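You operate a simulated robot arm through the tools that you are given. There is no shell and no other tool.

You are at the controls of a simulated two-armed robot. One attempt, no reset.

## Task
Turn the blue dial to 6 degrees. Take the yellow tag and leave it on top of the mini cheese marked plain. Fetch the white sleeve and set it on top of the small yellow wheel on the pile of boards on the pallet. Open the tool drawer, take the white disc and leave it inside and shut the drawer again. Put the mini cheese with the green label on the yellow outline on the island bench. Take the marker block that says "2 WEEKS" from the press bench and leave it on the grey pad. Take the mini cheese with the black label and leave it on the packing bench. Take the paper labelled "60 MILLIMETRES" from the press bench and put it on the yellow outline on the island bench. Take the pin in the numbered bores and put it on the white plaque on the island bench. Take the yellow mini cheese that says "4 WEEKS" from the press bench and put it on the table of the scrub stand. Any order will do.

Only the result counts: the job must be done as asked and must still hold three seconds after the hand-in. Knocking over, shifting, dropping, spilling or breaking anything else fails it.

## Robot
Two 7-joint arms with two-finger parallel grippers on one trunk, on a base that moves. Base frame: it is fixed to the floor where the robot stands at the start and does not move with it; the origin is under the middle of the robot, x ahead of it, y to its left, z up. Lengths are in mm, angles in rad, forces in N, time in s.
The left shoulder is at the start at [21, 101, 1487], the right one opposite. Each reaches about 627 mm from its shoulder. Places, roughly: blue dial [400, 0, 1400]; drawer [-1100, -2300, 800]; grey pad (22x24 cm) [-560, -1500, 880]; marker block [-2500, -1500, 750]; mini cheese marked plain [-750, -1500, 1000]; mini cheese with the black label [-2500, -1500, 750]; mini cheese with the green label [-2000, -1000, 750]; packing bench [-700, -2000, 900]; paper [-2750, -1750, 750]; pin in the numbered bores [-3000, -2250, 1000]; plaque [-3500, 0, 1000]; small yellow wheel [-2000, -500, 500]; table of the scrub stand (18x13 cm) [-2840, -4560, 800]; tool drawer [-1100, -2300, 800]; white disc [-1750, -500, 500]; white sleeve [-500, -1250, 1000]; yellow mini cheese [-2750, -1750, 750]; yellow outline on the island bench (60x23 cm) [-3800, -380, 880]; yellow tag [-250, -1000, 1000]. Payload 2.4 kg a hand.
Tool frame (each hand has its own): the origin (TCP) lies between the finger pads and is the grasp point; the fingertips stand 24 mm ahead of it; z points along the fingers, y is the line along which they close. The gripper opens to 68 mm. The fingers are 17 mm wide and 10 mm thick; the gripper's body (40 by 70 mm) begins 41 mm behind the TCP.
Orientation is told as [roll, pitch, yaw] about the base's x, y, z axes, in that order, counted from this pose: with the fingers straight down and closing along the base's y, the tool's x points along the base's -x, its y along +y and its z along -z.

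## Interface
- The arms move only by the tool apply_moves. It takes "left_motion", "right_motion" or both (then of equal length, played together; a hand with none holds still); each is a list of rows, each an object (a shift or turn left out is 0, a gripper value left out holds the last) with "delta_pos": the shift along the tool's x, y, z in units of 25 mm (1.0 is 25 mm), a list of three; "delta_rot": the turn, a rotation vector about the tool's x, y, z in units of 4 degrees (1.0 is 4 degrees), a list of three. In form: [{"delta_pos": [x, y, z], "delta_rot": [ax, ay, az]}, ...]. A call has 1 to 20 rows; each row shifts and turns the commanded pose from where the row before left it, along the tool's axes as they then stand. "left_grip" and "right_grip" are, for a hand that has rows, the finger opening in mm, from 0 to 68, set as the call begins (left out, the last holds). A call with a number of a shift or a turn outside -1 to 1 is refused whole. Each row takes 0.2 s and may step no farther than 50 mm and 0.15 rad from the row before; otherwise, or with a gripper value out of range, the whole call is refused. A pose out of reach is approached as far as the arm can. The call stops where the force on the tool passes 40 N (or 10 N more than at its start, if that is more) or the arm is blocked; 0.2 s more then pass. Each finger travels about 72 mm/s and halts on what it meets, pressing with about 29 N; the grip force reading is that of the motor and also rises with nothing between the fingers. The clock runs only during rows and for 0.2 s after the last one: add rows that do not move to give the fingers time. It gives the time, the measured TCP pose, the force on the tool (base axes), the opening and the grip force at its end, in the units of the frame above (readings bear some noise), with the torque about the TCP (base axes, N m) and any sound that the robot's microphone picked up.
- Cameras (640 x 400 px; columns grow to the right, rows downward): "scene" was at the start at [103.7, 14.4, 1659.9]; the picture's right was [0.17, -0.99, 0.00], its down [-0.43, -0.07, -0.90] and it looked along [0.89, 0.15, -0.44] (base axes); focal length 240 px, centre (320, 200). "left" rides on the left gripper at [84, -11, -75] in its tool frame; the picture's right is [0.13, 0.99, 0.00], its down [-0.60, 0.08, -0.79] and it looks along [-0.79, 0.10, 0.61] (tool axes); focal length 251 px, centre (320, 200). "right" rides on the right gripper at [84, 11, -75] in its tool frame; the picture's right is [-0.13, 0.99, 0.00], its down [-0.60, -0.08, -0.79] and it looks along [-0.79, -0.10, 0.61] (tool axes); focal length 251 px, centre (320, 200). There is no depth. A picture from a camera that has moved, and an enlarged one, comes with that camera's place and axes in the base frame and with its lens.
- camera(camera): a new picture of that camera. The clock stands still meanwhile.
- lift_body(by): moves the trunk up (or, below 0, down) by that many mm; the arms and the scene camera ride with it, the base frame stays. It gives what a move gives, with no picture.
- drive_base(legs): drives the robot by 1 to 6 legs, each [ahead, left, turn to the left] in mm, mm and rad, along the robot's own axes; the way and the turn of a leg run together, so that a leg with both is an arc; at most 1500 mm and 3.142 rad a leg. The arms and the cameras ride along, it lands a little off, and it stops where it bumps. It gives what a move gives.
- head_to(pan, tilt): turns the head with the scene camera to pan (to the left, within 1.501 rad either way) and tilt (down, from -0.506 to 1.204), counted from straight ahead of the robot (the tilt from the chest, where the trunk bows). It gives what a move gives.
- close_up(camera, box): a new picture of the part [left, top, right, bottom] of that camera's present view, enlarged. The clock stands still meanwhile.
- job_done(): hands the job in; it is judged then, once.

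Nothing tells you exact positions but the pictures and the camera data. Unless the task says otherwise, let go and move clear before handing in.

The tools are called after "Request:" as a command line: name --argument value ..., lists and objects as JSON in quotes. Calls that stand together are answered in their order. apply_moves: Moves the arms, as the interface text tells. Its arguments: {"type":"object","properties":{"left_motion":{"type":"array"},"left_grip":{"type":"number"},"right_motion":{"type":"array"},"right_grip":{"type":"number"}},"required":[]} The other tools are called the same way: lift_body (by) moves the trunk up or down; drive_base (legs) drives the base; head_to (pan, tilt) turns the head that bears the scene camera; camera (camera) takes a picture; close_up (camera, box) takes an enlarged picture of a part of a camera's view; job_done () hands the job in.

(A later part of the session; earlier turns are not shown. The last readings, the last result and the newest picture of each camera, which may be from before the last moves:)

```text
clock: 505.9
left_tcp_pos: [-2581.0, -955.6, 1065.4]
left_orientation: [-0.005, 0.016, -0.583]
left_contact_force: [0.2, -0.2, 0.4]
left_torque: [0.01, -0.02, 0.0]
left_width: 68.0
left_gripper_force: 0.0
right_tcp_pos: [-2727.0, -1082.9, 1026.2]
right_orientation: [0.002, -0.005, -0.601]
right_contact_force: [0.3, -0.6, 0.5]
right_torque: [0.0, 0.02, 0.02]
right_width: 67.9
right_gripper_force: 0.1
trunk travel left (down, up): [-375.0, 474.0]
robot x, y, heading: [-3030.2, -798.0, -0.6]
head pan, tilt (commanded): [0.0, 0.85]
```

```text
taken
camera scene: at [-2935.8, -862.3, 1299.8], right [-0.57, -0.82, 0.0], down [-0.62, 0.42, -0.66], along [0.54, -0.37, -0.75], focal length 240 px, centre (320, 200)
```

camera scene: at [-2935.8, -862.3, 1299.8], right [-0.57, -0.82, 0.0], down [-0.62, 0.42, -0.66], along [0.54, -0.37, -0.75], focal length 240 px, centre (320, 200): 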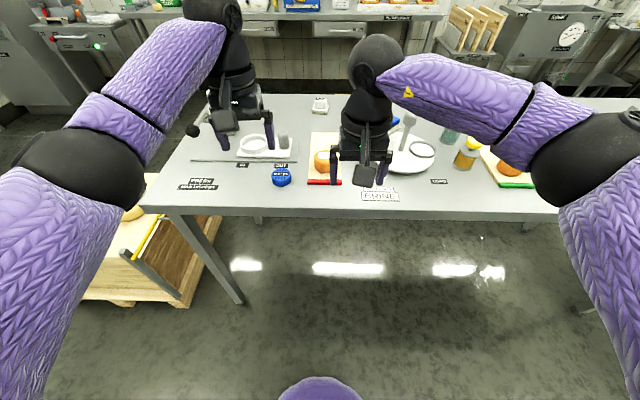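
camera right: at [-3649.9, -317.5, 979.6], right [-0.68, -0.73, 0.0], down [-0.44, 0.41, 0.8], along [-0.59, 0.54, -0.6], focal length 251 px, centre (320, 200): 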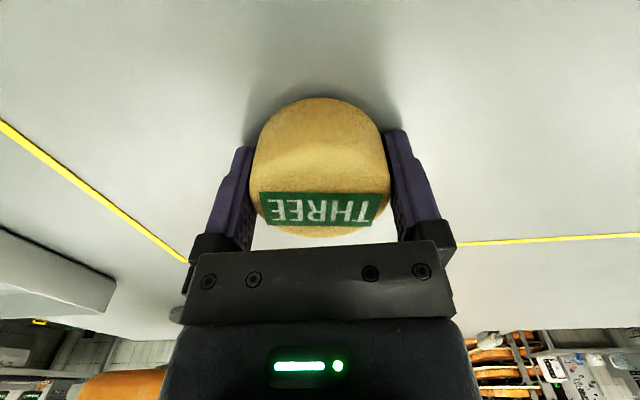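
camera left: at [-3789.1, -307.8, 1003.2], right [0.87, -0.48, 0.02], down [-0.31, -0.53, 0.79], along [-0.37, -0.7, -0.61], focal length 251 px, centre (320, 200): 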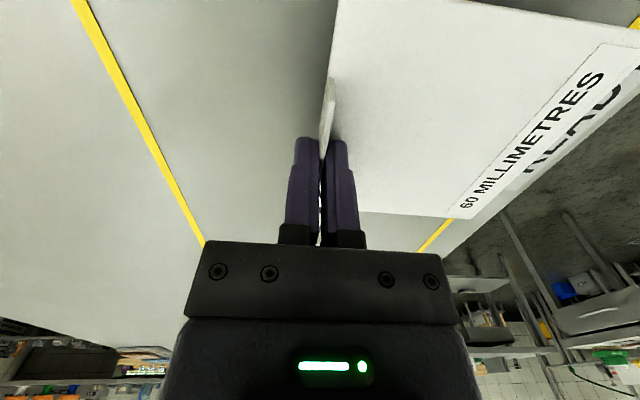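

I face the press bench from its far side. I straighten and slide right toward the 4 WEEKS cheese and the pin.

Request:
drive_base --legs '[[0, 0, -0.022], [0, -880, 0]]'

Request:
head_to --pan 0.0 --tilt 0.7

Request:
camera --camera "scene"

```text
clock: 510.9
left_tcp_pos: [-3107.3, -1683.7, 1065.6]
left_orientation: [-0.007, 0.016, -0.618]
left_contact_force: [0.3, -0.1, -0.4]
left_torque: [0.02, 0.03, -0.01]
left_width: 68.1
left_gripper_force: 0.1
right_tcp_pos: [-3254.2, -1805.7, 1026.4]
right_orientation: [0.004, -0.006, -0.637]
right_contact_force: [-0.6, 1.0, 0.9]
right_torque: [0.02, -0.03, -0.02]
right_width: 68.1
right_gripper_force: 0.1
trunk travel left (down, up): [-375.0, 474.0]
robot x, y, heading: [-3551.6, -1506.7, -0.634]
head pan, tilt (commanded): [0.0, 0.85]
```

```text
clock: 511.6
left_tcp_pos: [-3106.5, -1683.2, 1065.3]
left_orientation: [-0.005, 0.017, -0.617]
left_contact_force: [0.0, -0.1, -0.2]
left_torque: [0.01, 0.01, 0.01]
left_width: 67.8
left_gripper_force: 0.0
right_tcp_pos: [-3255.0, -1805.9, 1027.4]
right_orientation: [0.004, -0.005, -0.636]
right_contact_force: [0.5, 0.5, 0.5]
right_torque: [0.02, -0.01, 0.0]
right_width: 68.3
right_gripper_force: 0.1
trunk travel left (down, up): [-375.0, 474.0]
robot x, y, heading: [-3548.8, -1505.9, -0.634]
head pan, tilt (commanded): [0.0, 0.7]
```

```text
taken
camera scene: at [-3451.0, -1581.6, 1312.0], right [-0.59, -0.8, 0.0], down [-0.52, 0.38, -0.76], along [0.61, -0.45, -0.64], focal length 240 px, centre (320, 200)
```

scene: 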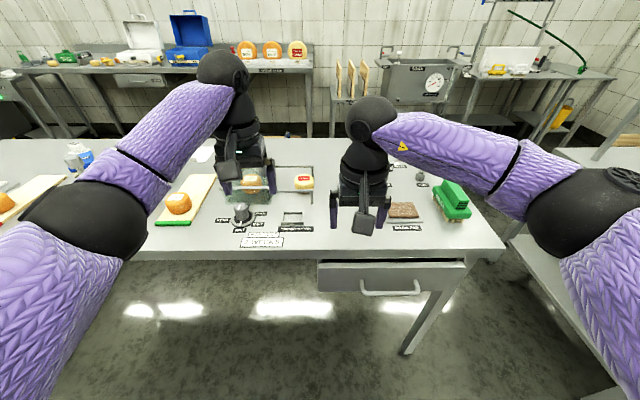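

Request:
close_up --camera "scene" --box '[200, 140, 480, 260]'

Request:
drive_base --legs '[[190, 0, 0.012]]'

Request:
head_to --pan 0.0 --tilt 0.85

Request:
camera --camera "scene"

Request:
camera --camera "right"

Request:
camera --camera "left"

```text
2.29 times, centred on (340, 200) of scene
camera zoom: at [-3451.0, -1581.6, 1312.0], right [-0.59, -0.8, 0.0], down [-0.52, 0.38, -0.76], along [0.61, -0.45, -0.64], focal length 549 px, centre (274, 200)
```

zoom: 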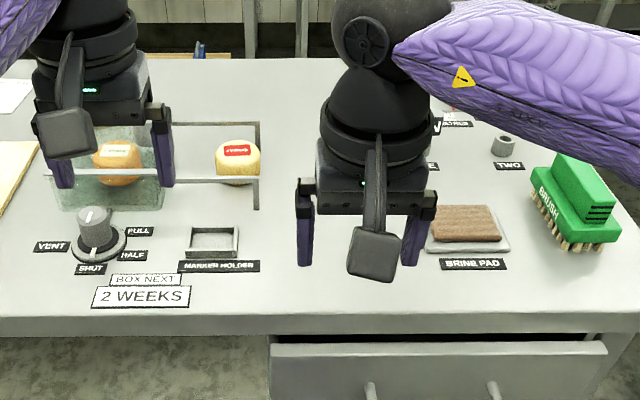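

```text
clock: 513.2
left_tcp_pos: [-2953.1, -1786.9, 1064.5]
left_orientation: [-0.005, 0.015, -0.604]
left_contact_force: [-0.1, -0.5, -0.2]
left_torque: [0.02, -0.02, 0.01]
left_width: 67.8
left_gripper_force: 0.1
right_tcp_pos: [-3099.0, -1909.9, 1027.0]
right_orientation: [0.004, -0.004, -0.623]
right_contact_force: [0.5, -0.1, -0.2]
right_torque: [0.0, 0.0, 0.06]
right_width: 68.0
right_gripper_force: 0.0
trunk travel left (down, up): [-375.0, 474.0]
robot x, y, heading: [-3398.8, -1619.4, -0.617]
head pan, tilt (commanded): [0.0, 0.7]
```

```text
clock: 513.9
left_tcp_pos: [-2954.1, -1786.3, 1066.3]
left_orientation: [-0.005, 0.016, -0.605]
left_contact_force: [-0.6, -0.6, 0.3]
left_torque: [-0.02, 0.01, -0.02]
left_width: 67.9
left_gripper_force: 0.0
right_tcp_pos: [-3099.1, -1910.3, 1025.5]
right_orientation: [0.003, -0.005, -0.624]
right_contact_force: [0.8, 0.7, 0.3]
right_torque: [-0.01, 0.03, 0.03]
right_width: 68.0
right_gripper_force: 0.1
trunk travel left (down, up): [-375.0, 474.0]
robot x, y, heading: [-3396.9, -1619.9, -0.621]
head pan, tilt (commanded): [0.0, 0.85]
```

```text
taken
camera scene: at [-3304.5, -1686.2, 1299.8], right [-0.58, -0.81, 0.0], down [-0.61, 0.44, -0.66], along [0.54, -0.38, -0.75], focal length 240 px, centre (320, 200)
```

scene: 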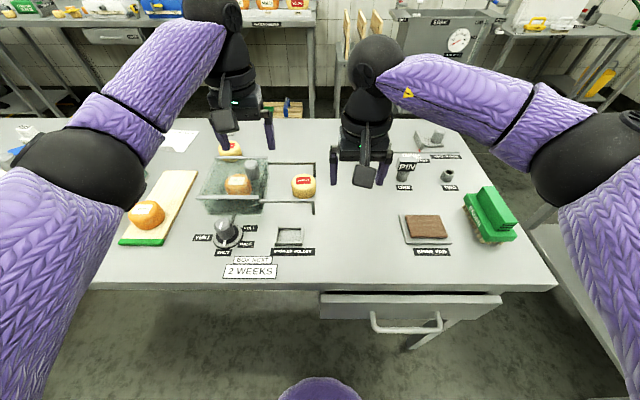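

```text
taken
camera right: at [-3163.7, -1853.5, 1101.1], right [0.68, 0.73, 0.0], down [0.44, -0.42, 0.8], along [0.58, -0.54, -0.61], focal length 251 px, centre (320, 200)
```

right: 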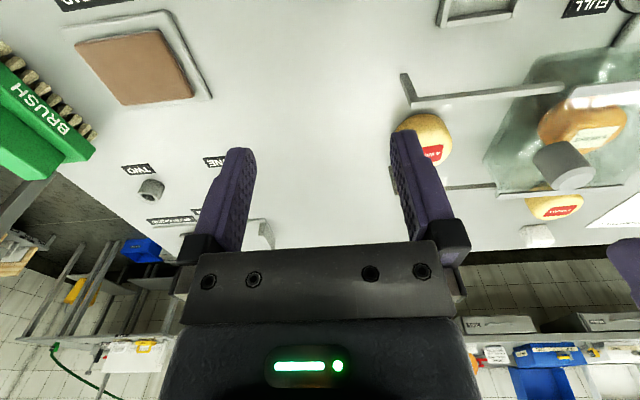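

```text
taken
camera left: at [-3027.8, -1749.6, 1141.6], right [0.46, 0.89, 0.0], down [0.55, -0.28, 0.78], along [0.7, -0.36, -0.62], focal length 251 px, centre (320, 200)
```

left: 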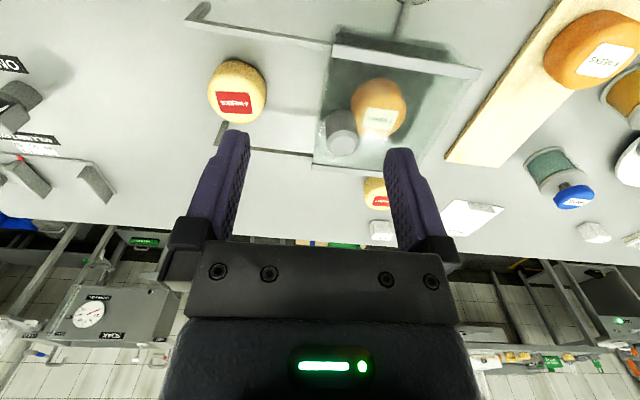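

The 4 WEEKS cheese sits between two thin rails of the tank; the pin stands in bore ONE farther right. I zoom in on both.

Request:
close_up --camera "scene" --box '[190, 130, 350, 250]'

Request:
close_up --camera "scene" --box '[370, 120, 530, 260]'

Request:
close_up --camera "left" --box '[0, 0, 340, 210]'

Request:
close_up --camera "right" --box '[90, 120, 330, 270]'

```text
3.33 times, centred on (270, 190) of scene
camera zoom: at [-3304.5, -1686.2, 1299.8], right [-0.58, -0.81, 0.0], down [-0.61, 0.44, -0.66], along [0.54, -0.38, -0.75], focal length 801 px, centre (487, 233)
```

zoom: 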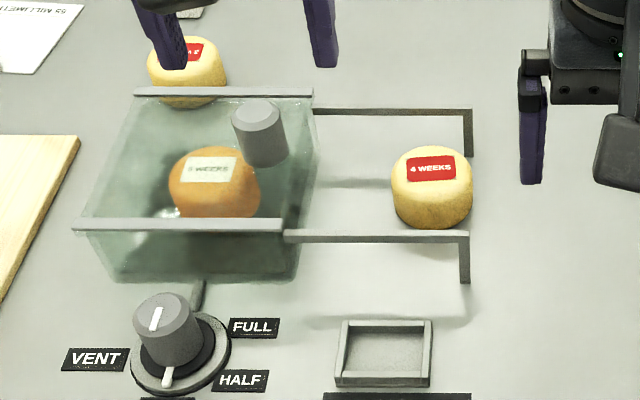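

```text
2.86 times, centred on (450, 190) of scene
camera zoom: at [-3304.5, -1686.2, 1299.8], right [-0.58, -0.81, 0.0], down [-0.61, 0.44, -0.66], along [0.54, -0.38, -0.75], focal length 686 px, centre (-51, 229)
```

zoom: 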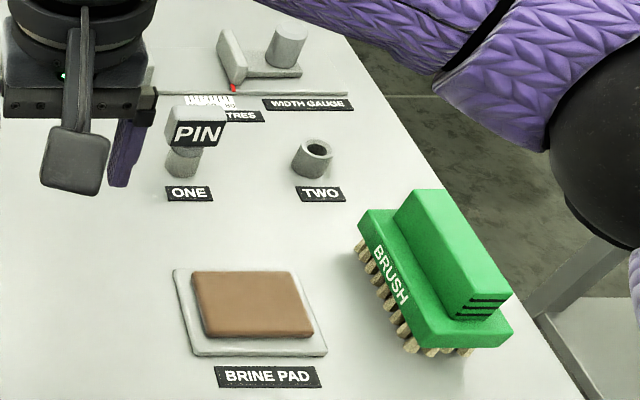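

```text
1.88 times, centred on (170, 105) of left
camera zoom: at [-3027.8, -1749.6, 1141.6], right [0.46, 0.89, 0.0], down [0.55, -0.28, 0.78], along [0.7, -0.36, -0.62], focal length 473 px, centre (602, 379)
```

zoom: 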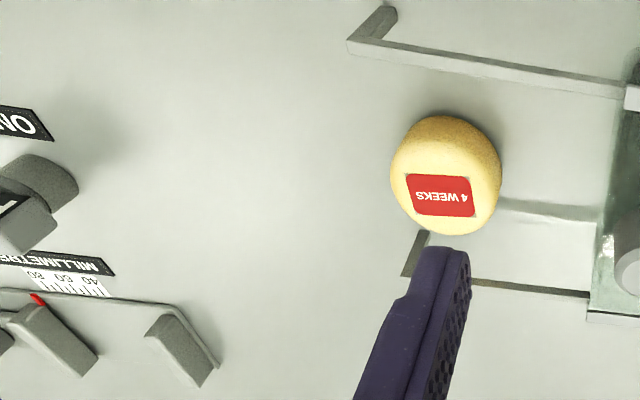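

```text
2.67 times, centred on (210, 195) of right
camera zoom: at [-3163.7, -1853.5, 1101.1], right [0.68, 0.73, 0.0], down [0.44, -0.42, 0.8], along [0.58, -0.54, -0.61], focal length 670 px, centre (613, 213)
```

zoom: 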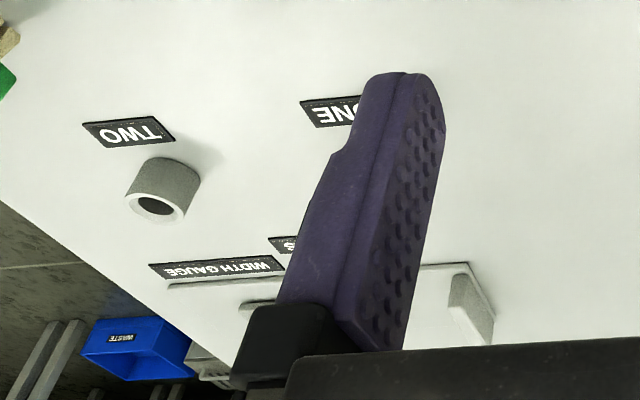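

I've located cheese (U 3254, N 1277) between rails at N 1220 and 1352, and the pin (U 3513, N 1230). I raise the hands, lower the trunk and shift a little closer.

Request:
apply_moves --left_motion '[{"delta_pos": [0, 0, -0.8]}, {"delta_pos": [0, 0, -0.8]}, {}]' --right_motion '[{"delta_pos": [0, 0, -0.9]}, {"delta_pos": [0, 0, -0.9]}, {"delta_pos": [0, 0, -0.9]}]'

Request:
lift_body --by -130

Request:
drive_base --legs '[[30, -40, 0]]'

Request:
camera --camera "left"

Request:
camera --camera "scene"

```text
clock: 514.7
left_tcp_pos: [-2953.2, -1785.7, 1106.5]
left_orientation: [-0.006, 0.016, -0.606]
left_contact_force: [-0.2, 0.1, -0.8]
left_torque: [-0.03, 0.02, -0.04]
left_width: 68.3
left_gripper_force: 0.1
right_tcp_pos: [-3100.2, -1909.4, 1093.1]
right_orientation: [0.003, -0.005, -0.623]
right_contact_force: [-0.1, 0.0, -0.1]
right_torque: [-0.03, 0.04, -0.01]
right_width: 67.9
right_gripper_force: 0.1
trunk travel left (down, up): [-375.0, 474.0]
robot x, y, heading: [-3400.2, -1617.6, -0.62]
head pan, tilt (commanded): [0.0, 0.85]
```

```text
clock: 516.2
left_tcp_pos: [-2953.0, -1787.5, 975.3]
left_orientation: [-0.006, 0.014, -0.603]
left_contact_force: [-0.1, 0.1, -0.9]
left_torque: [-0.03, 0.02, 0.03]
left_width: 67.9
left_gripper_force: 0.0
right_tcp_pos: [-3099.9, -1910.6, 964.4]
right_orientation: [0.002, -0.006, -0.622]
right_contact_force: [0.4, -0.1, -0.2]
right_torque: [0.01, 0.0, 0.02]
right_width: 68.0
right_gripper_force: 0.0
trunk travel left (down, up): [-245.0, 604.0]
robot x, y, heading: [-3400.0, -1616.5, -0.619]
head pan, tilt (commanded): [0.0, 0.85]
```

```text
clock: 517.2
left_tcp_pos: [-2951.8, -1837.1, 974.5]
left_orientation: [-0.005, 0.016, -0.605]
left_contact_force: [-0.4, 0.2, -0.8]
left_torque: [0.01, 0.02, 0.02]
left_width: 68.0
left_gripper_force: 0.1
right_tcp_pos: [-3100.2, -1961.1, 963.8]
right_orientation: [0.003, -0.004, -0.622]
right_contact_force: [0.5, 0.0, 0.6]
right_torque: [0.01, -0.02, -0.04]
right_width: 68.0
right_gripper_force: 0.0
trunk travel left (down, up): [-245.0, 604.0]
robot x, y, heading: [-3398.5, -1668.6, -0.62]
head pan, tilt (commanded): [0.0, 0.85]
```

```text
taken
camera left: at [-3027.0, -1800.0, 1051.5], right [0.46, 0.89, 0.0], down [0.55, -0.28, 0.78], along [0.7, -0.36, -0.62], focal length 251 px, centre (320, 200)
```

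left: 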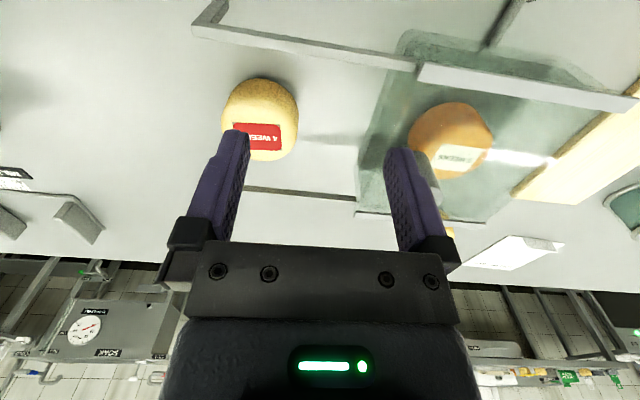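

```text
taken
camera scene: at [-3283.6, -1751.4, 1168.2], right [-0.58, -0.81, 0.0], down [-0.61, 0.44, -0.66], along [0.54, -0.38, -0.75], focal length 240 px, centre (320, 200)
```

scene: 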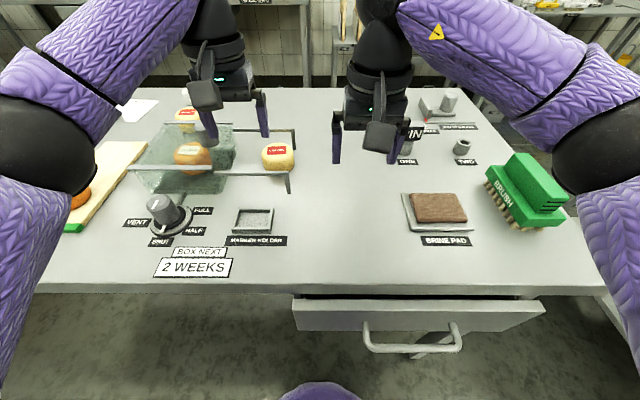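

Request:
apply_moves --left_motion '[{"delta_pos": [-0.88, -0.88, 0]}, {"delta_pos": [-0.88, -0.88, 0]}, {"delta_rot": [0, -0.9, 0]}, {"delta_rot": [0, -0.9, 0]}]'

Request:
close_up --camera "left" --box '[160, 0, 480, 200]'

Request:
close_up --camera "scene" --box '[180, 90, 360, 220]'

```text
clock: 518.2
left_tcp_pos: [-2944.8, -1889.6, 974.4]
left_orientation: [-0.005, -0.11, -0.603]
left_contact_force: [0.3, 0.2, 0.5]
left_torque: [0.0, 0.04, 0.0]
left_width: 67.9
left_gripper_force: 0.1
left hand out of reach, approached as far as the arm can: row 2
right_tcp_pos: [-3099.8, -1961.8, 964.1]
right_orientation: [0.002, -0.005, -0.624]
right_contact_force: [-1.4, 0.3, 0.1]
right_torque: [0.06, -0.02, 0.0]
right_width: 68.0
right_gripper_force: 0.1
trunk travel left (down, up): [-245.0, 604.0]
robot x, y, heading: [-3397.9, -1671.0, -0.624]
head pan, tilt (commanded): [0.0, 0.85]
```

```text
2.00 times, centred on (320, 100) of left
camera zoom: at [-3026.9, -1847.6, 1039.2], right [0.46, 0.89, -0.02], down [0.47, -0.22, 0.85], along [0.76, -0.4, -0.52], focal length 503 px, centre (320, 400)
```

zoom: 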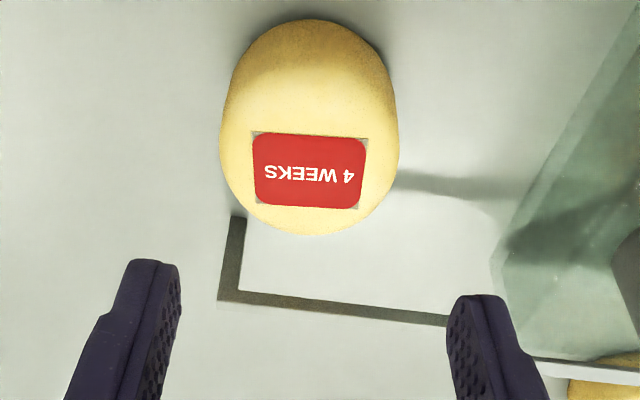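

```text
3.08 times, centred on (270, 155) of scene
camera zoom: at [-3283.5, -1751.0, 1168.2], right [-0.58, -0.81, 0.0], down [-0.61, 0.44, -0.66], along [0.54, -0.38, -0.75], focal length 739 px, centre (474, 338)
```

zoom: 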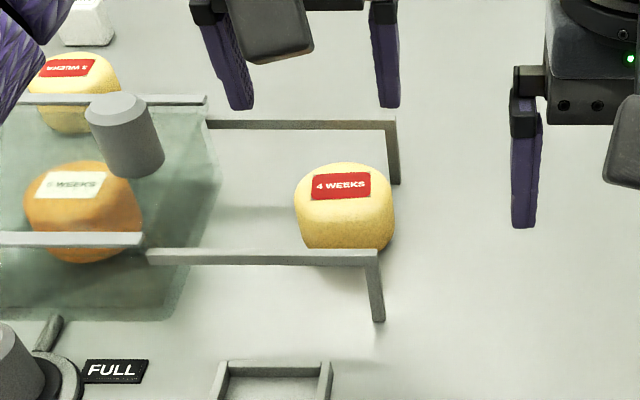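

The cheese is just below, slightly right. Descending between the rails.

Request:
apply_moves --left_motion '[{"delta_pos": [-0.02, -0.1, 0.9]}, {"delta_pos": [-0.02, -0.07, 0.9]}]'

Request:
close_up --camera "left" --box '[160, 0, 480, 200]'

Request:
close_up --camera "scene" --box '[180, 90, 360, 220]'

```text
clock: 518.8
left_tcp_pos: [-2942.2, -1896.3, 929.5]
left_orientation: [-0.005, -0.108, -0.604]
left_contact_force: [-0.2, 0.5, -0.5]
left_torque: [0.0, 0.01, 0.01]
left_width: 68.0
left_gripper_force: 0.1
right_tcp_pos: [-3099.7, -1961.1, 962.9]
right_orientation: [0.003, -0.004, -0.624]
right_contact_force: [-0.3, 0.0, -0.1]
right_torque: [-0.03, 0.01, -0.02]
right_width: 67.7
right_gripper_force: 0.1
trunk travel left (down, up): [-245.0, 604.0]
robot x, y, heading: [-3401.7, -1669.3, -0.623]
head pan, tilt (commanded): [0.0, 0.85]
```

```text
2.00 times, centred on (320, 100) of left
camera zoom: at [-3024.9, -1855.2, 994.3], right [0.46, 0.89, -0.02], down [0.47, -0.22, 0.85], along [0.76, -0.4, -0.52], focal length 503 px, centre (320, 400)
```

zoom: 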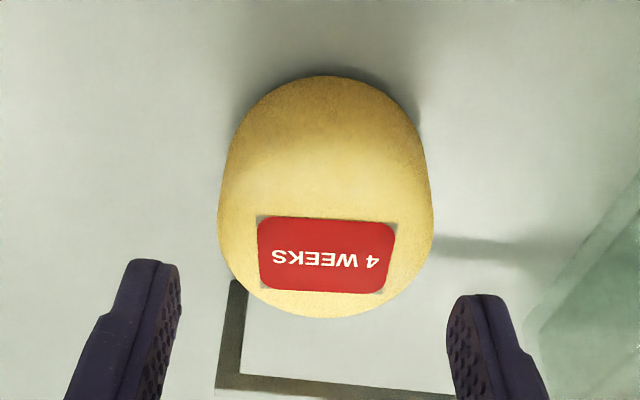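

```text
3.08 times, centred on (270, 155) of scene
camera zoom: at [-3283.6, -1751.2, 1168.2], right [-0.58, -0.81, 0.0], down [-0.61, 0.44, -0.66], along [0.54, -0.38, -0.75], focal length 739 px, centre (474, 338)
```

zoom: 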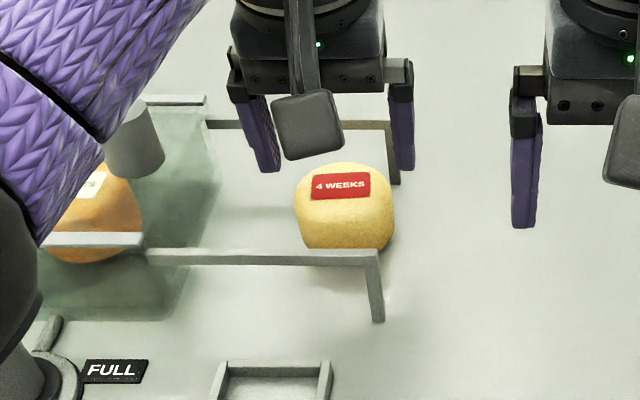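

Request:
apply_moves --left_motion '[{"delta_pos": [0, 0.03, 0.75]}, {"delta_pos": [0, 0, 0.75]}, {"delta_pos": [0, 0, 0.65]}, {}]'

Request:
camera --camera "left"

Request:
close_up --camera "scene" --box '[180, 90, 360, 220]'

```text
clock: 519.8
left_tcp_pos: [-2937.7, -1900.0, 876.5]
left_orientation: [-0.004, -0.11, -0.604]
left_contact_force: [0.3, 0.5, 0.7]
left_torque: [0.01, 0.01, 0.0]
left_width: 67.8
left_gripper_force: 0.0
right_tcp_pos: [-3099.3, -1962.2, 964.3]
right_orientation: [0.005, -0.004, -0.624]
right_contact_force: [-0.4, -0.6, -0.7]
right_torque: [-0.01, 0.03, 0.03]
right_width: 68.1
right_gripper_force: 0.1
trunk travel left (down, up): [-245.0, 604.0]
robot x, y, heading: [-3397.0, -1667.4, -0.625]
head pan, tilt (commanded): [0.0, 0.85]
```

```text
taken
camera left: at [-3019.0, -1857.9, 941.4], right [0.46, 0.89, -0.02], down [0.47, -0.22, 0.85], along [0.75, -0.4, -0.52], focal length 251 px, centre (320, 200)
```

left: 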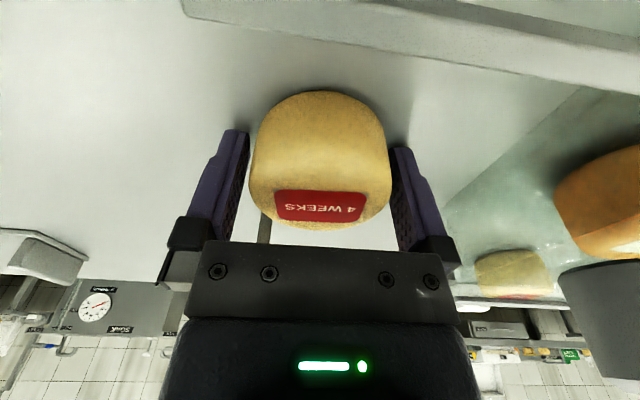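

```text
3.08 times, centred on (270, 155) of scene
camera zoom: at [-3283.6, -1751.2, 1168.2], right [-0.58, -0.81, 0.0], down [-0.61, 0.44, -0.66], along [0.54, -0.38, -0.75], focal length 739 px, centre (474, 338)
```

zoom: 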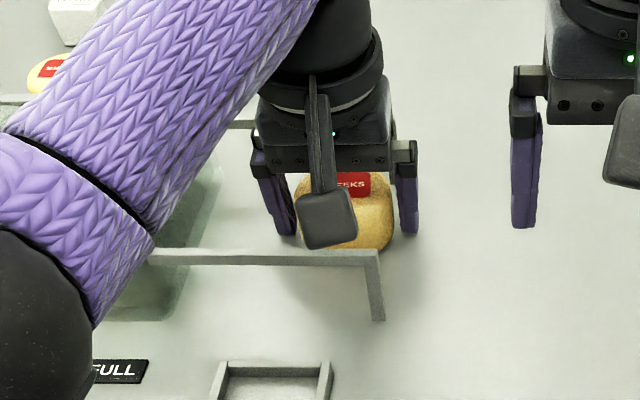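

Centred between the rails without contact. Close and lift straight up.

Request:
apply_moves --left_motion '[{}, {}, {}]' --left_grip 45

Request:
apply_moves --left_motion '[{"delta_pos": [-0.055, 0, -0.5]}, {"delta_pos": [-0.1, 0, -0.9]}, {"delta_pos": [-0.1, 0, -0.9]}, {"delta_pos": [-0.1, 0, -0.9]}, {"delta_pos": [0.3, 0, -0.9]}, {"delta_pos": [0.6, 0, -0.8]}]'

Request:
camera --camera "left"

Request:
camera --camera "scene"

```text
clock: 520.6
left_tcp_pos: [-2937.3, -1899.7, 876.9]
left_orientation: [-0.005, -0.111, -0.604]
left_contact_force: [-0.7, 0.1, -1.1]
left_torque: [0.0, 0.0, 0.01]
left_width: 59.4
left_gripper_force: 29.1
right_tcp_pos: [-3100.4, -1961.3, 963.1]
right_orientation: [0.003, -0.006, -0.621]
right_contact_force: [0.1, 0.6, 0.6]
right_torque: [-0.01, -0.01, -0.02]
right_width: 68.2
right_gripper_force: 0.1
trunk travel left (down, up): [-245.0, 604.0]
robot x, y, heading: [-3400.8, -1670.2, -0.62]
head pan, tilt (commanded): [0.0, 0.85]
```

```text
clock: 522.0
left_tcp_pos: [-2959.4, -1883.6, 998.1]
left_orientation: [-0.005, -0.108, -0.604]
left_contact_force: [-0.1, -0.1, -1.6]
left_torque: [-0.02, -0.02, 0.03]
left_width: 59.6
left_gripper_force: 29.3
right_tcp_pos: [-3099.4, -1960.7, 963.6]
right_orientation: [0.003, -0.005, -0.622]
right_contact_force: [0.5, 0.9, -0.1]
right_torque: [-0.01, -0.02, 0.04]
right_width: 68.0
right_gripper_force: 0.1
trunk travel left (down, up): [-245.0, 604.0]
robot x, y, heading: [-3399.6, -1668.6, -0.617]
head pan, tilt (commanded): [0.0, 0.85]
```

```text
taken
camera left: at [-3042.0, -1842.1, 1063.4], right [0.46, 0.89, -0.02], down [0.47, -0.22, 0.85], along [0.75, -0.4, -0.52], focal length 251 px, centre (320, 200)
```

left: 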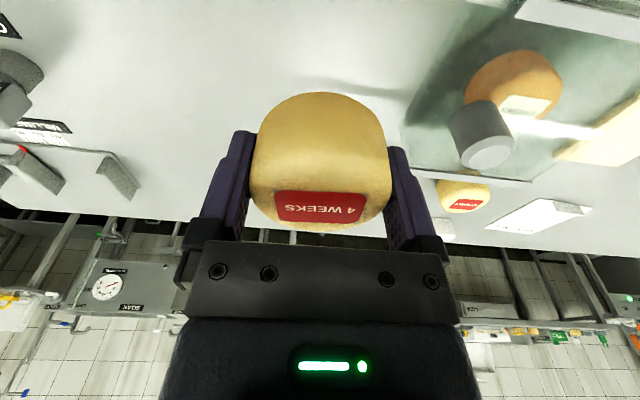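

```text
taken
camera scene: at [-3283.6, -1751.2, 1168.2], right [-0.58, -0.81, 0.0], down [-0.61, 0.44, -0.66], along [0.54, -0.38, -0.75], focal length 240 px, centre (320, 200)
```

scene: 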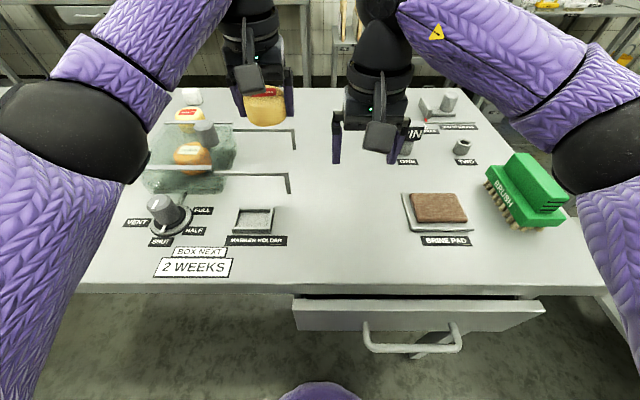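

The 4 WEEKS cheese is held in the left hand. Now the pin: I slide right a little so the right hand faces it and tilt its fingers 35° forward.

Request:
drive_base --legs '[[0, -85, 0]]'

Request:
apply_moves --right_motion '[{"delta_rot": [0, -0.97, 0]}, {"delta_rot": [0, -0.97, 0]}, {"delta_rot": [0, -0.97, 0]}, {"delta_rot": [0, -0.97, 0]}, {"delta_rot": [0, -0.97, 0]}, {"delta_rot": [0, -0.97, 0]}, {"delta_rot": [0, -0.97, 0]}, {"delta_rot": [0, -0.97, 0]}, {"delta_rot": [0, -0.97, 0]}]'

Request:
camera --camera "right"

Request:
camera --camera "scene"

```text
clock: 523.0
left_tcp_pos: [-3008.1, -1952.8, 997.4]
left_orientation: [-0.006, -0.109, -0.602]
left_contact_force: [-0.3, 0.2, -2.2]
left_torque: [0.01, 0.0, -0.01]
left_width: 59.5
left_gripper_force: 29.2
right_tcp_pos: [-3149.2, -2029.7, 964.2]
right_orientation: [0.004, -0.006, -0.621]
right_contact_force: [0.4, 0.2, 0.4]
right_torque: [-0.01, 0.02, 0.0]
right_width: 67.9
right_gripper_force: 0.1
trunk travel left (down, up): [-245.0, 604.0]
robot x, y, heading: [-3445.0, -1738.4, -0.624]
head pan, tilt (commanded): [0.0, 0.85]
```

```text
clock: 525.0
left_tcp_pos: [-3008.6, -1952.5, 997.9]
left_orientation: [-0.007, -0.11, -0.603]
left_contact_force: [-0.5, 0.0, -1.0]
left_torque: [-0.01, 0.0, -0.01]
left_width: 59.6
left_gripper_force: 29.3
right_tcp_pos: [-3148.3, -2030.0, 963.8]
right_orientation: [0.003, -0.615, -0.625]
right_contact_force: [-0.1, 0.5, 0.5]
right_torque: [0.02, 0.02, 0.0]
right_width: 68.3
right_gripper_force: 0.0
trunk travel left (down, up): [-245.0, 604.0]
robot x, y, heading: [-3448.2, -1737.5, -0.623]
head pan, tilt (commanded): [0.0, 0.85]
```

```text
taken
camera right: at [-3235.5, -1956.0, 976.7], right [0.66, 0.74, 0.08], down [-0.02, -0.09, 1.0], along [0.75, -0.66, -0.04], focal length 251 px, centre (320, 200)
```

right: 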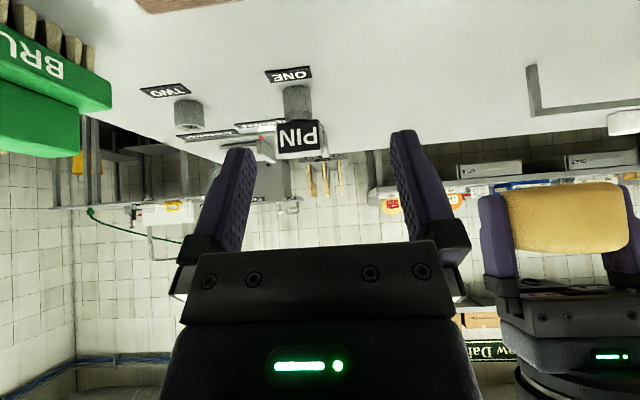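

```text
taken
camera scene: at [-3332.6, -1819.7, 1168.2], right [-0.58, -0.81, 0.0], down [-0.61, 0.44, -0.66], along [0.54, -0.38, -0.75], focal length 240 px, centre (320, 200)
```

scene: 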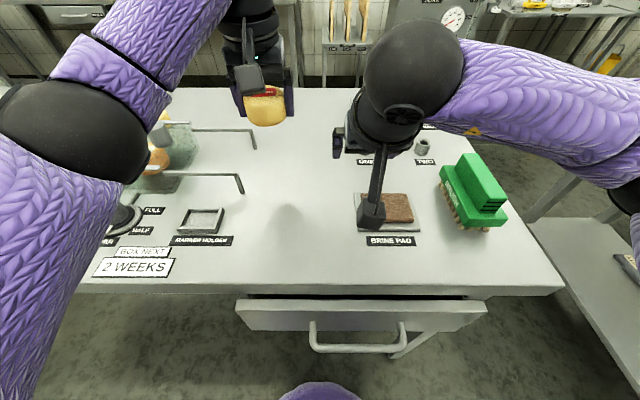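

Request:
close_up --camera "right" --box '[230, 50, 370, 180]'

Request:
close_up --camera "left" --box '[0, 0, 200, 200]'

```text
3.08 times, centred on (300, 115) of right
camera zoom: at [-3235.5, -1956.0, 976.7], right [0.66, 0.74, 0.08], down [-0.02, -0.09, 1.0], along [0.75, -0.66, -0.04], focal length 774 px, centre (382, 462)
```

zoom: 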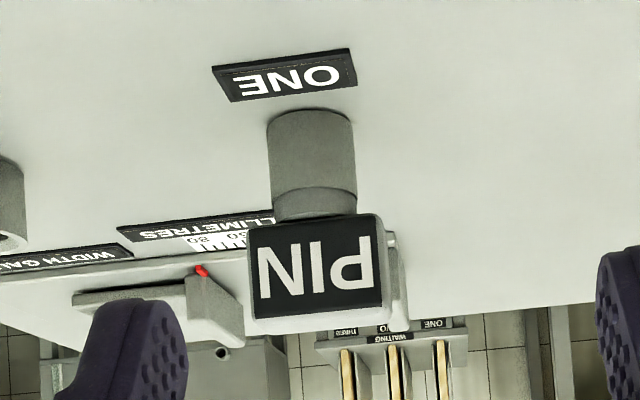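

```text
2.00 times, centred on (100, 100) of left
camera zoom: at [-3090.8, -1910.5, 1063.2], right [0.46, 0.89, -0.02], down [0.47, -0.22, 0.85], along [0.76, -0.4, -0.52], focal length 503 px, centre (760, 400)
```

zoom: 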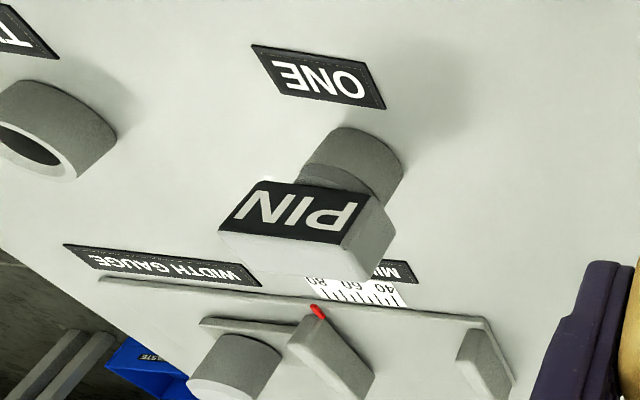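

Pin head: about 46 mm wide, centred near U 3518, N 1229, z 900, standing in bore ONE. I approach with open fingers.

Request:
apply_moves --right_motion '[{"delta_pos": [-0.83, -0.32, 0.87]}, {"delta_pos": [-0.83, -0.32, 0.87]}, {"delta_pos": [-0.83, -0.32, 0.87]}, {"delta_pos": [-0.83, -0.32, 0.87]}]'

Request:
camera --camera "right"

Request:
camera --camera "left"

```text
clock: 526.0
left_tcp_pos: [-3007.5, -1952.5, 997.5]
left_orientation: [-0.004, -0.111, -0.603]
left_contact_force: [-0.5, 0.3, -1.7]
left_torque: [-0.03, 0.03, -0.02]
left_width: 59.5
left_gripper_force: 28.7
right_tcp_pos: [-3070.2, -2123.9, 938.6]
right_orientation: [0.003, -0.616, -0.626]
right_contact_force: [0.1, 0.3, 0.6]
right_torque: [0.01, -0.01, 0.0]
right_width: 68.1
right_gripper_force: 0.0
trunk travel left (down, up): [-245.0, 604.0]
robot x, y, heading: [-3448.6, -1737.6, -0.622]
head pan, tilt (commanded): [0.0, 0.85]
```

```text
taken
camera right: at [-3157.0, -2050.3, 952.4], right [0.66, 0.74, 0.08], down [-0.02, -0.09, 1.0], along [0.75, -0.66, -0.04], focal length 251 px, centre (320, 200)
```

right: 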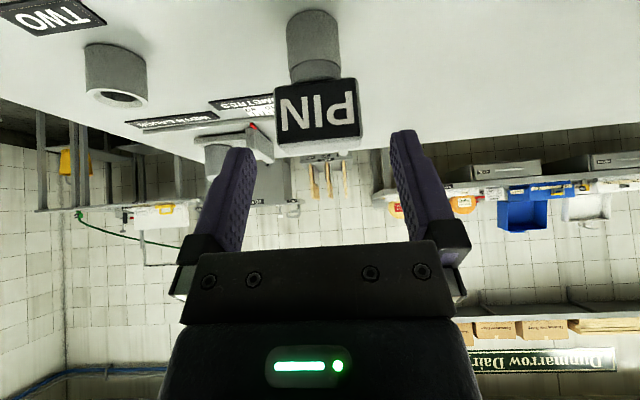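

```text
taken
camera left: at [-3090.7, -1910.5, 1063.2], right [0.46, 0.89, -0.02], down [0.47, -0.22, 0.85], along [0.76, -0.4, -0.52], focal length 251 px, centre (320, 200)
```

left: 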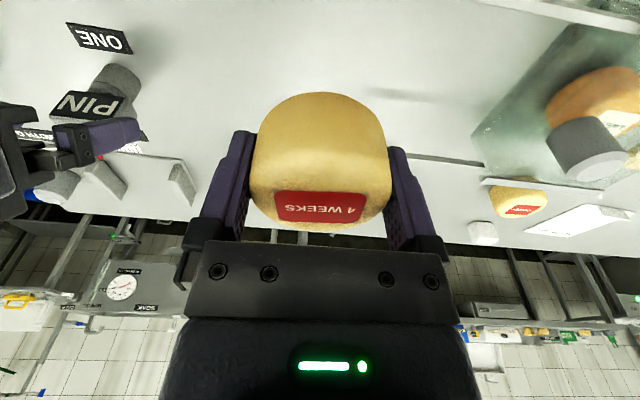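

Request:
apply_moves --right_motion '[{"delta_pos": [-0.02, -0.07, 0.65]}, {"delta_pos": [-0.02, 0, 0.65]}, {"delta_pos": [0, 0, 0.6]}, {}]'

Request:
camera --camera "right"

Request:
close_up --camera "left" --box '[0, 0, 200, 200]'

```text
clock: 527.0
left_tcp_pos: [-3007.9, -1953.2, 998.2]
left_orientation: [-0.004, -0.111, -0.601]
left_contact_force: [-0.1, -0.3, -1.6]
left_torque: [-0.03, 0.01, 0.02]
left_width: 59.3
left_gripper_force: 29.0
right_tcp_pos: [-3048.3, -2142.8, 901.3]
right_orientation: [0.004, -0.614, -0.624]
right_contact_force: [-0.4, -0.3, 1.4]
right_torque: [0.0, -0.03, -0.01]
right_width: 68.1
right_gripper_force: 0.1
trunk travel left (down, up): [-245.0, 604.0]
robot x, y, heading: [-3447.7, -1736.5, -0.619]
head pan, tilt (commanded): [0.0, 0.85]
```

```text
taken
camera right: at [-3134.9, -2068.8, 914.7], right [0.66, 0.74, 0.08], down [-0.02, -0.09, 1.0], along [0.75, -0.66, -0.05], focal length 251 px, centre (320, 200)
```

right: 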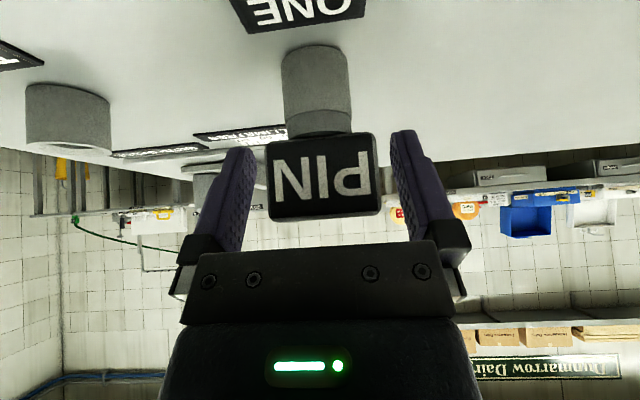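

```text
2.00 times, centred on (100, 100) of left
camera zoom: at [-3090.7, -1910.6, 1063.2], right [0.46, 0.89, -0.02], down [0.47, -0.22, 0.85], along [0.76, -0.4, -0.52], focal length 503 px, centre (760, 400)
```

zoom: 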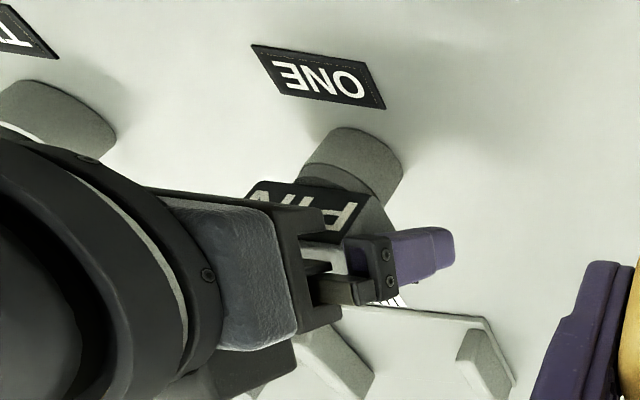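

The head is between the pads. Closing and lifting straight up.

Request:
apply_moves --right_motion '[{}, {}, {}, {}]' --right_grip 30

Request:
apply_moves --right_motion '[{"delta_pos": [-0.231, 0, -0.327]}, {"delta_pos": [-0.231, 0, -0.327]}, {"delta_pos": [-0.346, 0, -0.49]}, {"delta_pos": [-0.346, 0, -0.49]}, {"delta_pos": [-0.577, 0, -0.817]}]'

Request:
camera --camera "right"

Request:
close_up --camera "left" --box '[0, 0, 200, 200]'

```text
clock: 528.0
left_tcp_pos: [-3008.5, -1951.9, 998.0]
left_orientation: [-0.006, -0.11, -0.603]
left_contact_force: [0.2, 0.3, -2.1]
left_torque: [0.0, 0.0, 0.03]
left_width: 59.6
left_gripper_force: 29.1
right_tcp_pos: [-3048.5, -2141.6, 902.0]
right_orientation: [0.003, -0.613, -0.622]
right_contact_force: [1.7, 2.0, 1.2]
right_torque: [0.05, -0.04, -0.01]
right_width: 45.2
right_gripper_force: 28.8
trunk travel left (down, up): [-245.0, 604.0]
robot x, y, heading: [-3443.1, -1737.7, -0.622]
head pan, tilt (commanded): [0.0, 0.85]
```

```text
clock: 529.2
left_tcp_pos: [-3008.9, -1953.5, 998.4]
left_orientation: [-0.005, -0.111, -0.602]
left_contact_force: [0.0, -0.2, -1.3]
left_torque: [0.0, -0.02, -0.02]
left_width: 59.4
left_gripper_force: 28.7
right_tcp_pos: [-3049.1, -2141.9, 976.9]
right_orientation: [0.004, -0.615, -0.624]
right_contact_force: [0.0, 0.0, -0.6]
right_torque: [-0.01, 0.01, 0.03]
right_width: 45.3
right_gripper_force: 29.1
trunk travel left (down, up): [-245.0, 604.0]
robot x, y, heading: [-3446.9, -1735.7, -0.619]
head pan, tilt (commanded): [0.0, 0.85]
```

```text
taken
camera right: at [-3136.0, -2068.6, 990.5], right [0.66, 0.74, 0.08], down [-0.02, -0.09, 1.0], along [0.75, -0.66, -0.05], focal length 251 px, centre (320, 200)
```

right: 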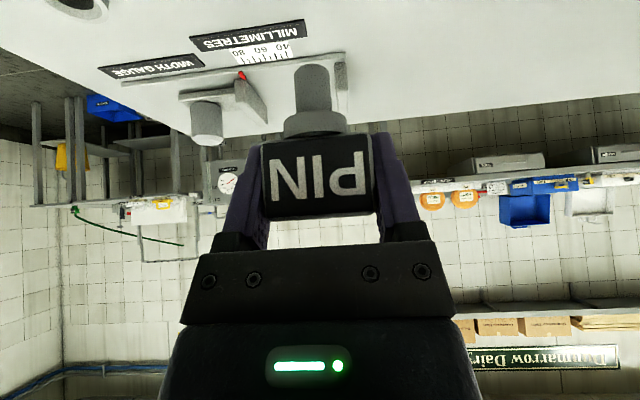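

```text
2.00 times, centred on (100, 100) of left
camera zoom: at [-3090.8, -1910.6, 1063.2], right [0.46, 0.89, -0.02], down [0.47, -0.22, 0.85], along [0.76, -0.4, -0.52], focal length 503 px, centre (760, 400)
```

zoom: 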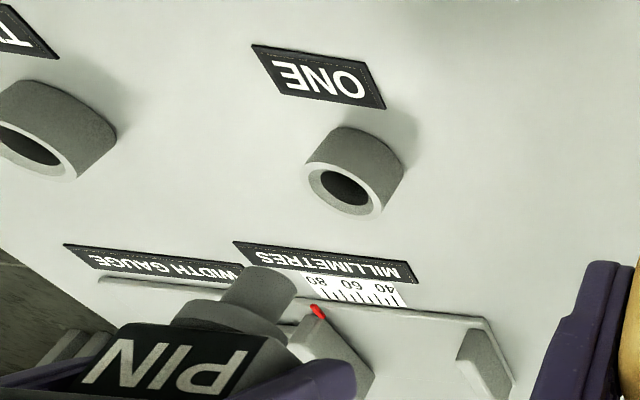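

The pin is out of its bore. I draw both hands back and up, then back away and turn around to the island bench.

Request:
apply_moves --right_motion '[{"delta_pos": [-0.4, 0, -0.6]}, {"delta_pos": [0.6, 0, -0.95]}, {"delta_pos": [0.8, 0, -0.8]}, {"delta_pos": [0.8, 0, -0.7]}, {"delta_pos": [0.8, 0, -0.6]}, {"delta_pos": [0.8, 0, -0.6]}]' --left_motion '[{"delta_pos": [0.5, 0, -0.5]}, {"delta_pos": [0.8, 0, -0.3]}, {"delta_pos": [0.8, 0, -0.1]}, {"delta_pos": [0.6, 0, -0.1]}, {}, {}]'

Request:
drive_base --legs '[[-210, 0, 0], [0, 560, 0]]'

Request:
camera --camera "scene"

```text
clock: 530.6
left_tcp_pos: [-3066.2, -1911.8, 1015.2]
left_orientation: [-0.005, -0.111, -0.602]
left_contact_force: [0.5, 0.2, -1.1]
left_torque: [-0.01, 0.0, 0.03]
left_width: 59.3
left_gripper_force: 29.0
right_tcp_pos: [-3156.2, -2066.8, 1016.8]
right_orientation: [0.004, -0.615, -0.623]
right_contact_force: [0.9, 0.4, -0.7]
right_torque: [0.01, -0.02, 0.0]
right_width: 45.2
right_gripper_force: 28.9
trunk travel left (down, up): [-245.0, 604.0]
robot x, y, heading: [-3448.7, -1738.0, -0.622]
head pan, tilt (commanded): [0.0, 0.85]
```

```text
clock: 535.1
left_tcp_pos: [-2911.3, -1333.4, 1014.0]
left_orientation: [-0.005, -0.11, -0.599]
left_contact_force: [0.8, -0.2, -1.7]
left_torque: [0.01, -0.01, -0.01]
left_width: 59.1
left_gripper_force: 29.5
right_tcp_pos: [-3001.0, -1486.3, 1016.2]
right_orientation: [0.003, -0.616, -0.619]
right_contact_force: [0.4, 0.3, -1.1]
right_torque: [0.0, -0.02, 0.02]
right_width: 45.5
right_gripper_force: 29.2
trunk travel left (down, up): [-245.0, 604.0]
robot x, y, heading: [-3291.6, -1157.1, -0.619]
head pan, tilt (commanded): [0.0, 0.85]
```

```text
taken
camera scene: at [-3179.5, -1241.4, 1168.2], right [-0.58, -0.82, 0.0], down [-0.61, 0.43, -0.66], along [0.54, -0.38, -0.75], focal length 240 px, centre (320, 200)
```

scene: 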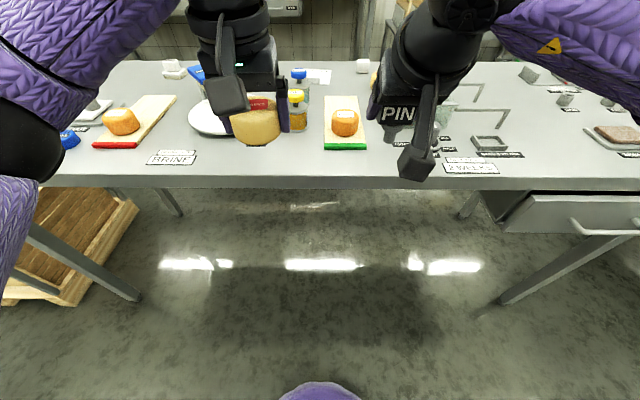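

Request:
drive_base --legs '[[0, 0, 1.571], [0, 0, 1.568], [0, -760, 0]]'

Request:
camera --camera "scene"

```text
clock: 546.9
left_tcp_pos: [-3241.5, -367.4, 1013.7]
left_orientation: [-0.005, -0.11, 2.54]
left_contact_force: [-0.6, 0.1, -0.7]
left_torque: [0.0, -0.01, -0.01]
left_width: 59.1
left_gripper_force: 29.5
right_tcp_pos: [-3153.3, -214.2, 1016.0]
right_orientation: [0.005, -0.614, 2.518]
right_contact_force: [0.1, 0.5, -1.0]
right_torque: [-0.04, -0.02, -0.02]
right_width: 45.5
right_gripper_force: 29.2
trunk travel left (down, up): [-245.0, 604.0]
robot x, y, heading: [-2858.3, -546.2, 2.521]
head pan, tilt (commanded): [0.0, 0.85]
```

```text
taken
camera scene: at [-2970.8, -461.5, 1168.2], right [0.58, 0.81, 0.0], down [0.61, -0.44, -0.66], along [-0.54, 0.38, -0.75], focal length 240 px, centre (320, 200)
```

scene: 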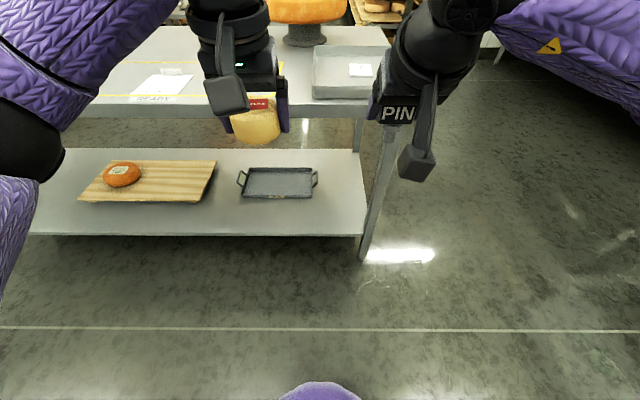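

The tray with the YOUNG plaque is ahead. I drive up to the island bench.

Request:
drive_base --legs '[[385, 0, 0]]'

Request:
camera --camera "scene"

Request:
camera --camera "right"

```text
clock: 549.3
left_tcp_pos: [-3563.0, -139.2, 1014.8]
left_orientation: [-0.004, -0.109, 2.541]
left_contact_force: [-0.3, 0.8, -0.7]
left_torque: [0.04, -0.01, 0.0]
left_width: 59.2
left_gripper_force: 29.1
right_tcp_pos: [-3474.3, 15.0, 1016.2]
right_orientation: [0.004, -0.615, 2.52]
right_contact_force: [0.5, -1.1, -0.2]
right_torque: [0.0, 0.02, -0.03]
right_width: 45.2
right_gripper_force: 28.7
trunk travel left (down, up): [-245.0, 604.0]
robot x, y, heading: [-3180.3, -312.7, 2.529]
head pan, tilt (commanded): [0.0, 0.85]
```

```text
taken
camera scene: at [-3292.2, -232.9, 1168.2], right [0.58, 0.82, 0.0], down [0.61, -0.44, -0.66], along [-0.54, 0.38, -0.75], focal length 240 px, centre (320, 200)
```

scene: 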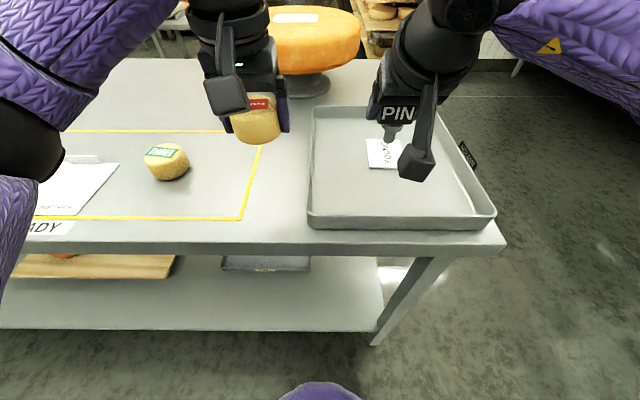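

```text
taken
camera right: at [-3391.5, -59.5, 1029.7], right [-0.66, -0.75, 0.08], down [0.02, 0.09, 1.0], along [-0.75, 0.66, -0.04], focal length 251 px, centre (320, 200)
```

right: 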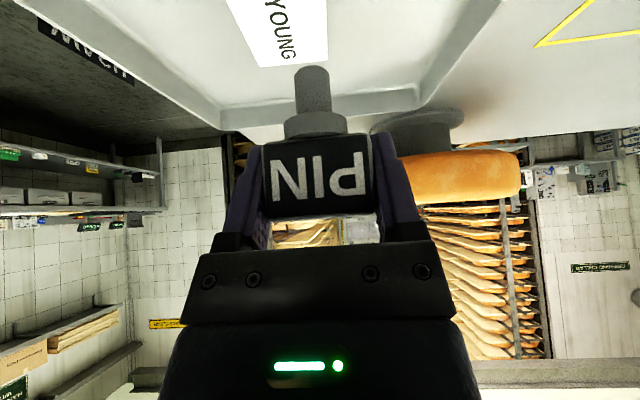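

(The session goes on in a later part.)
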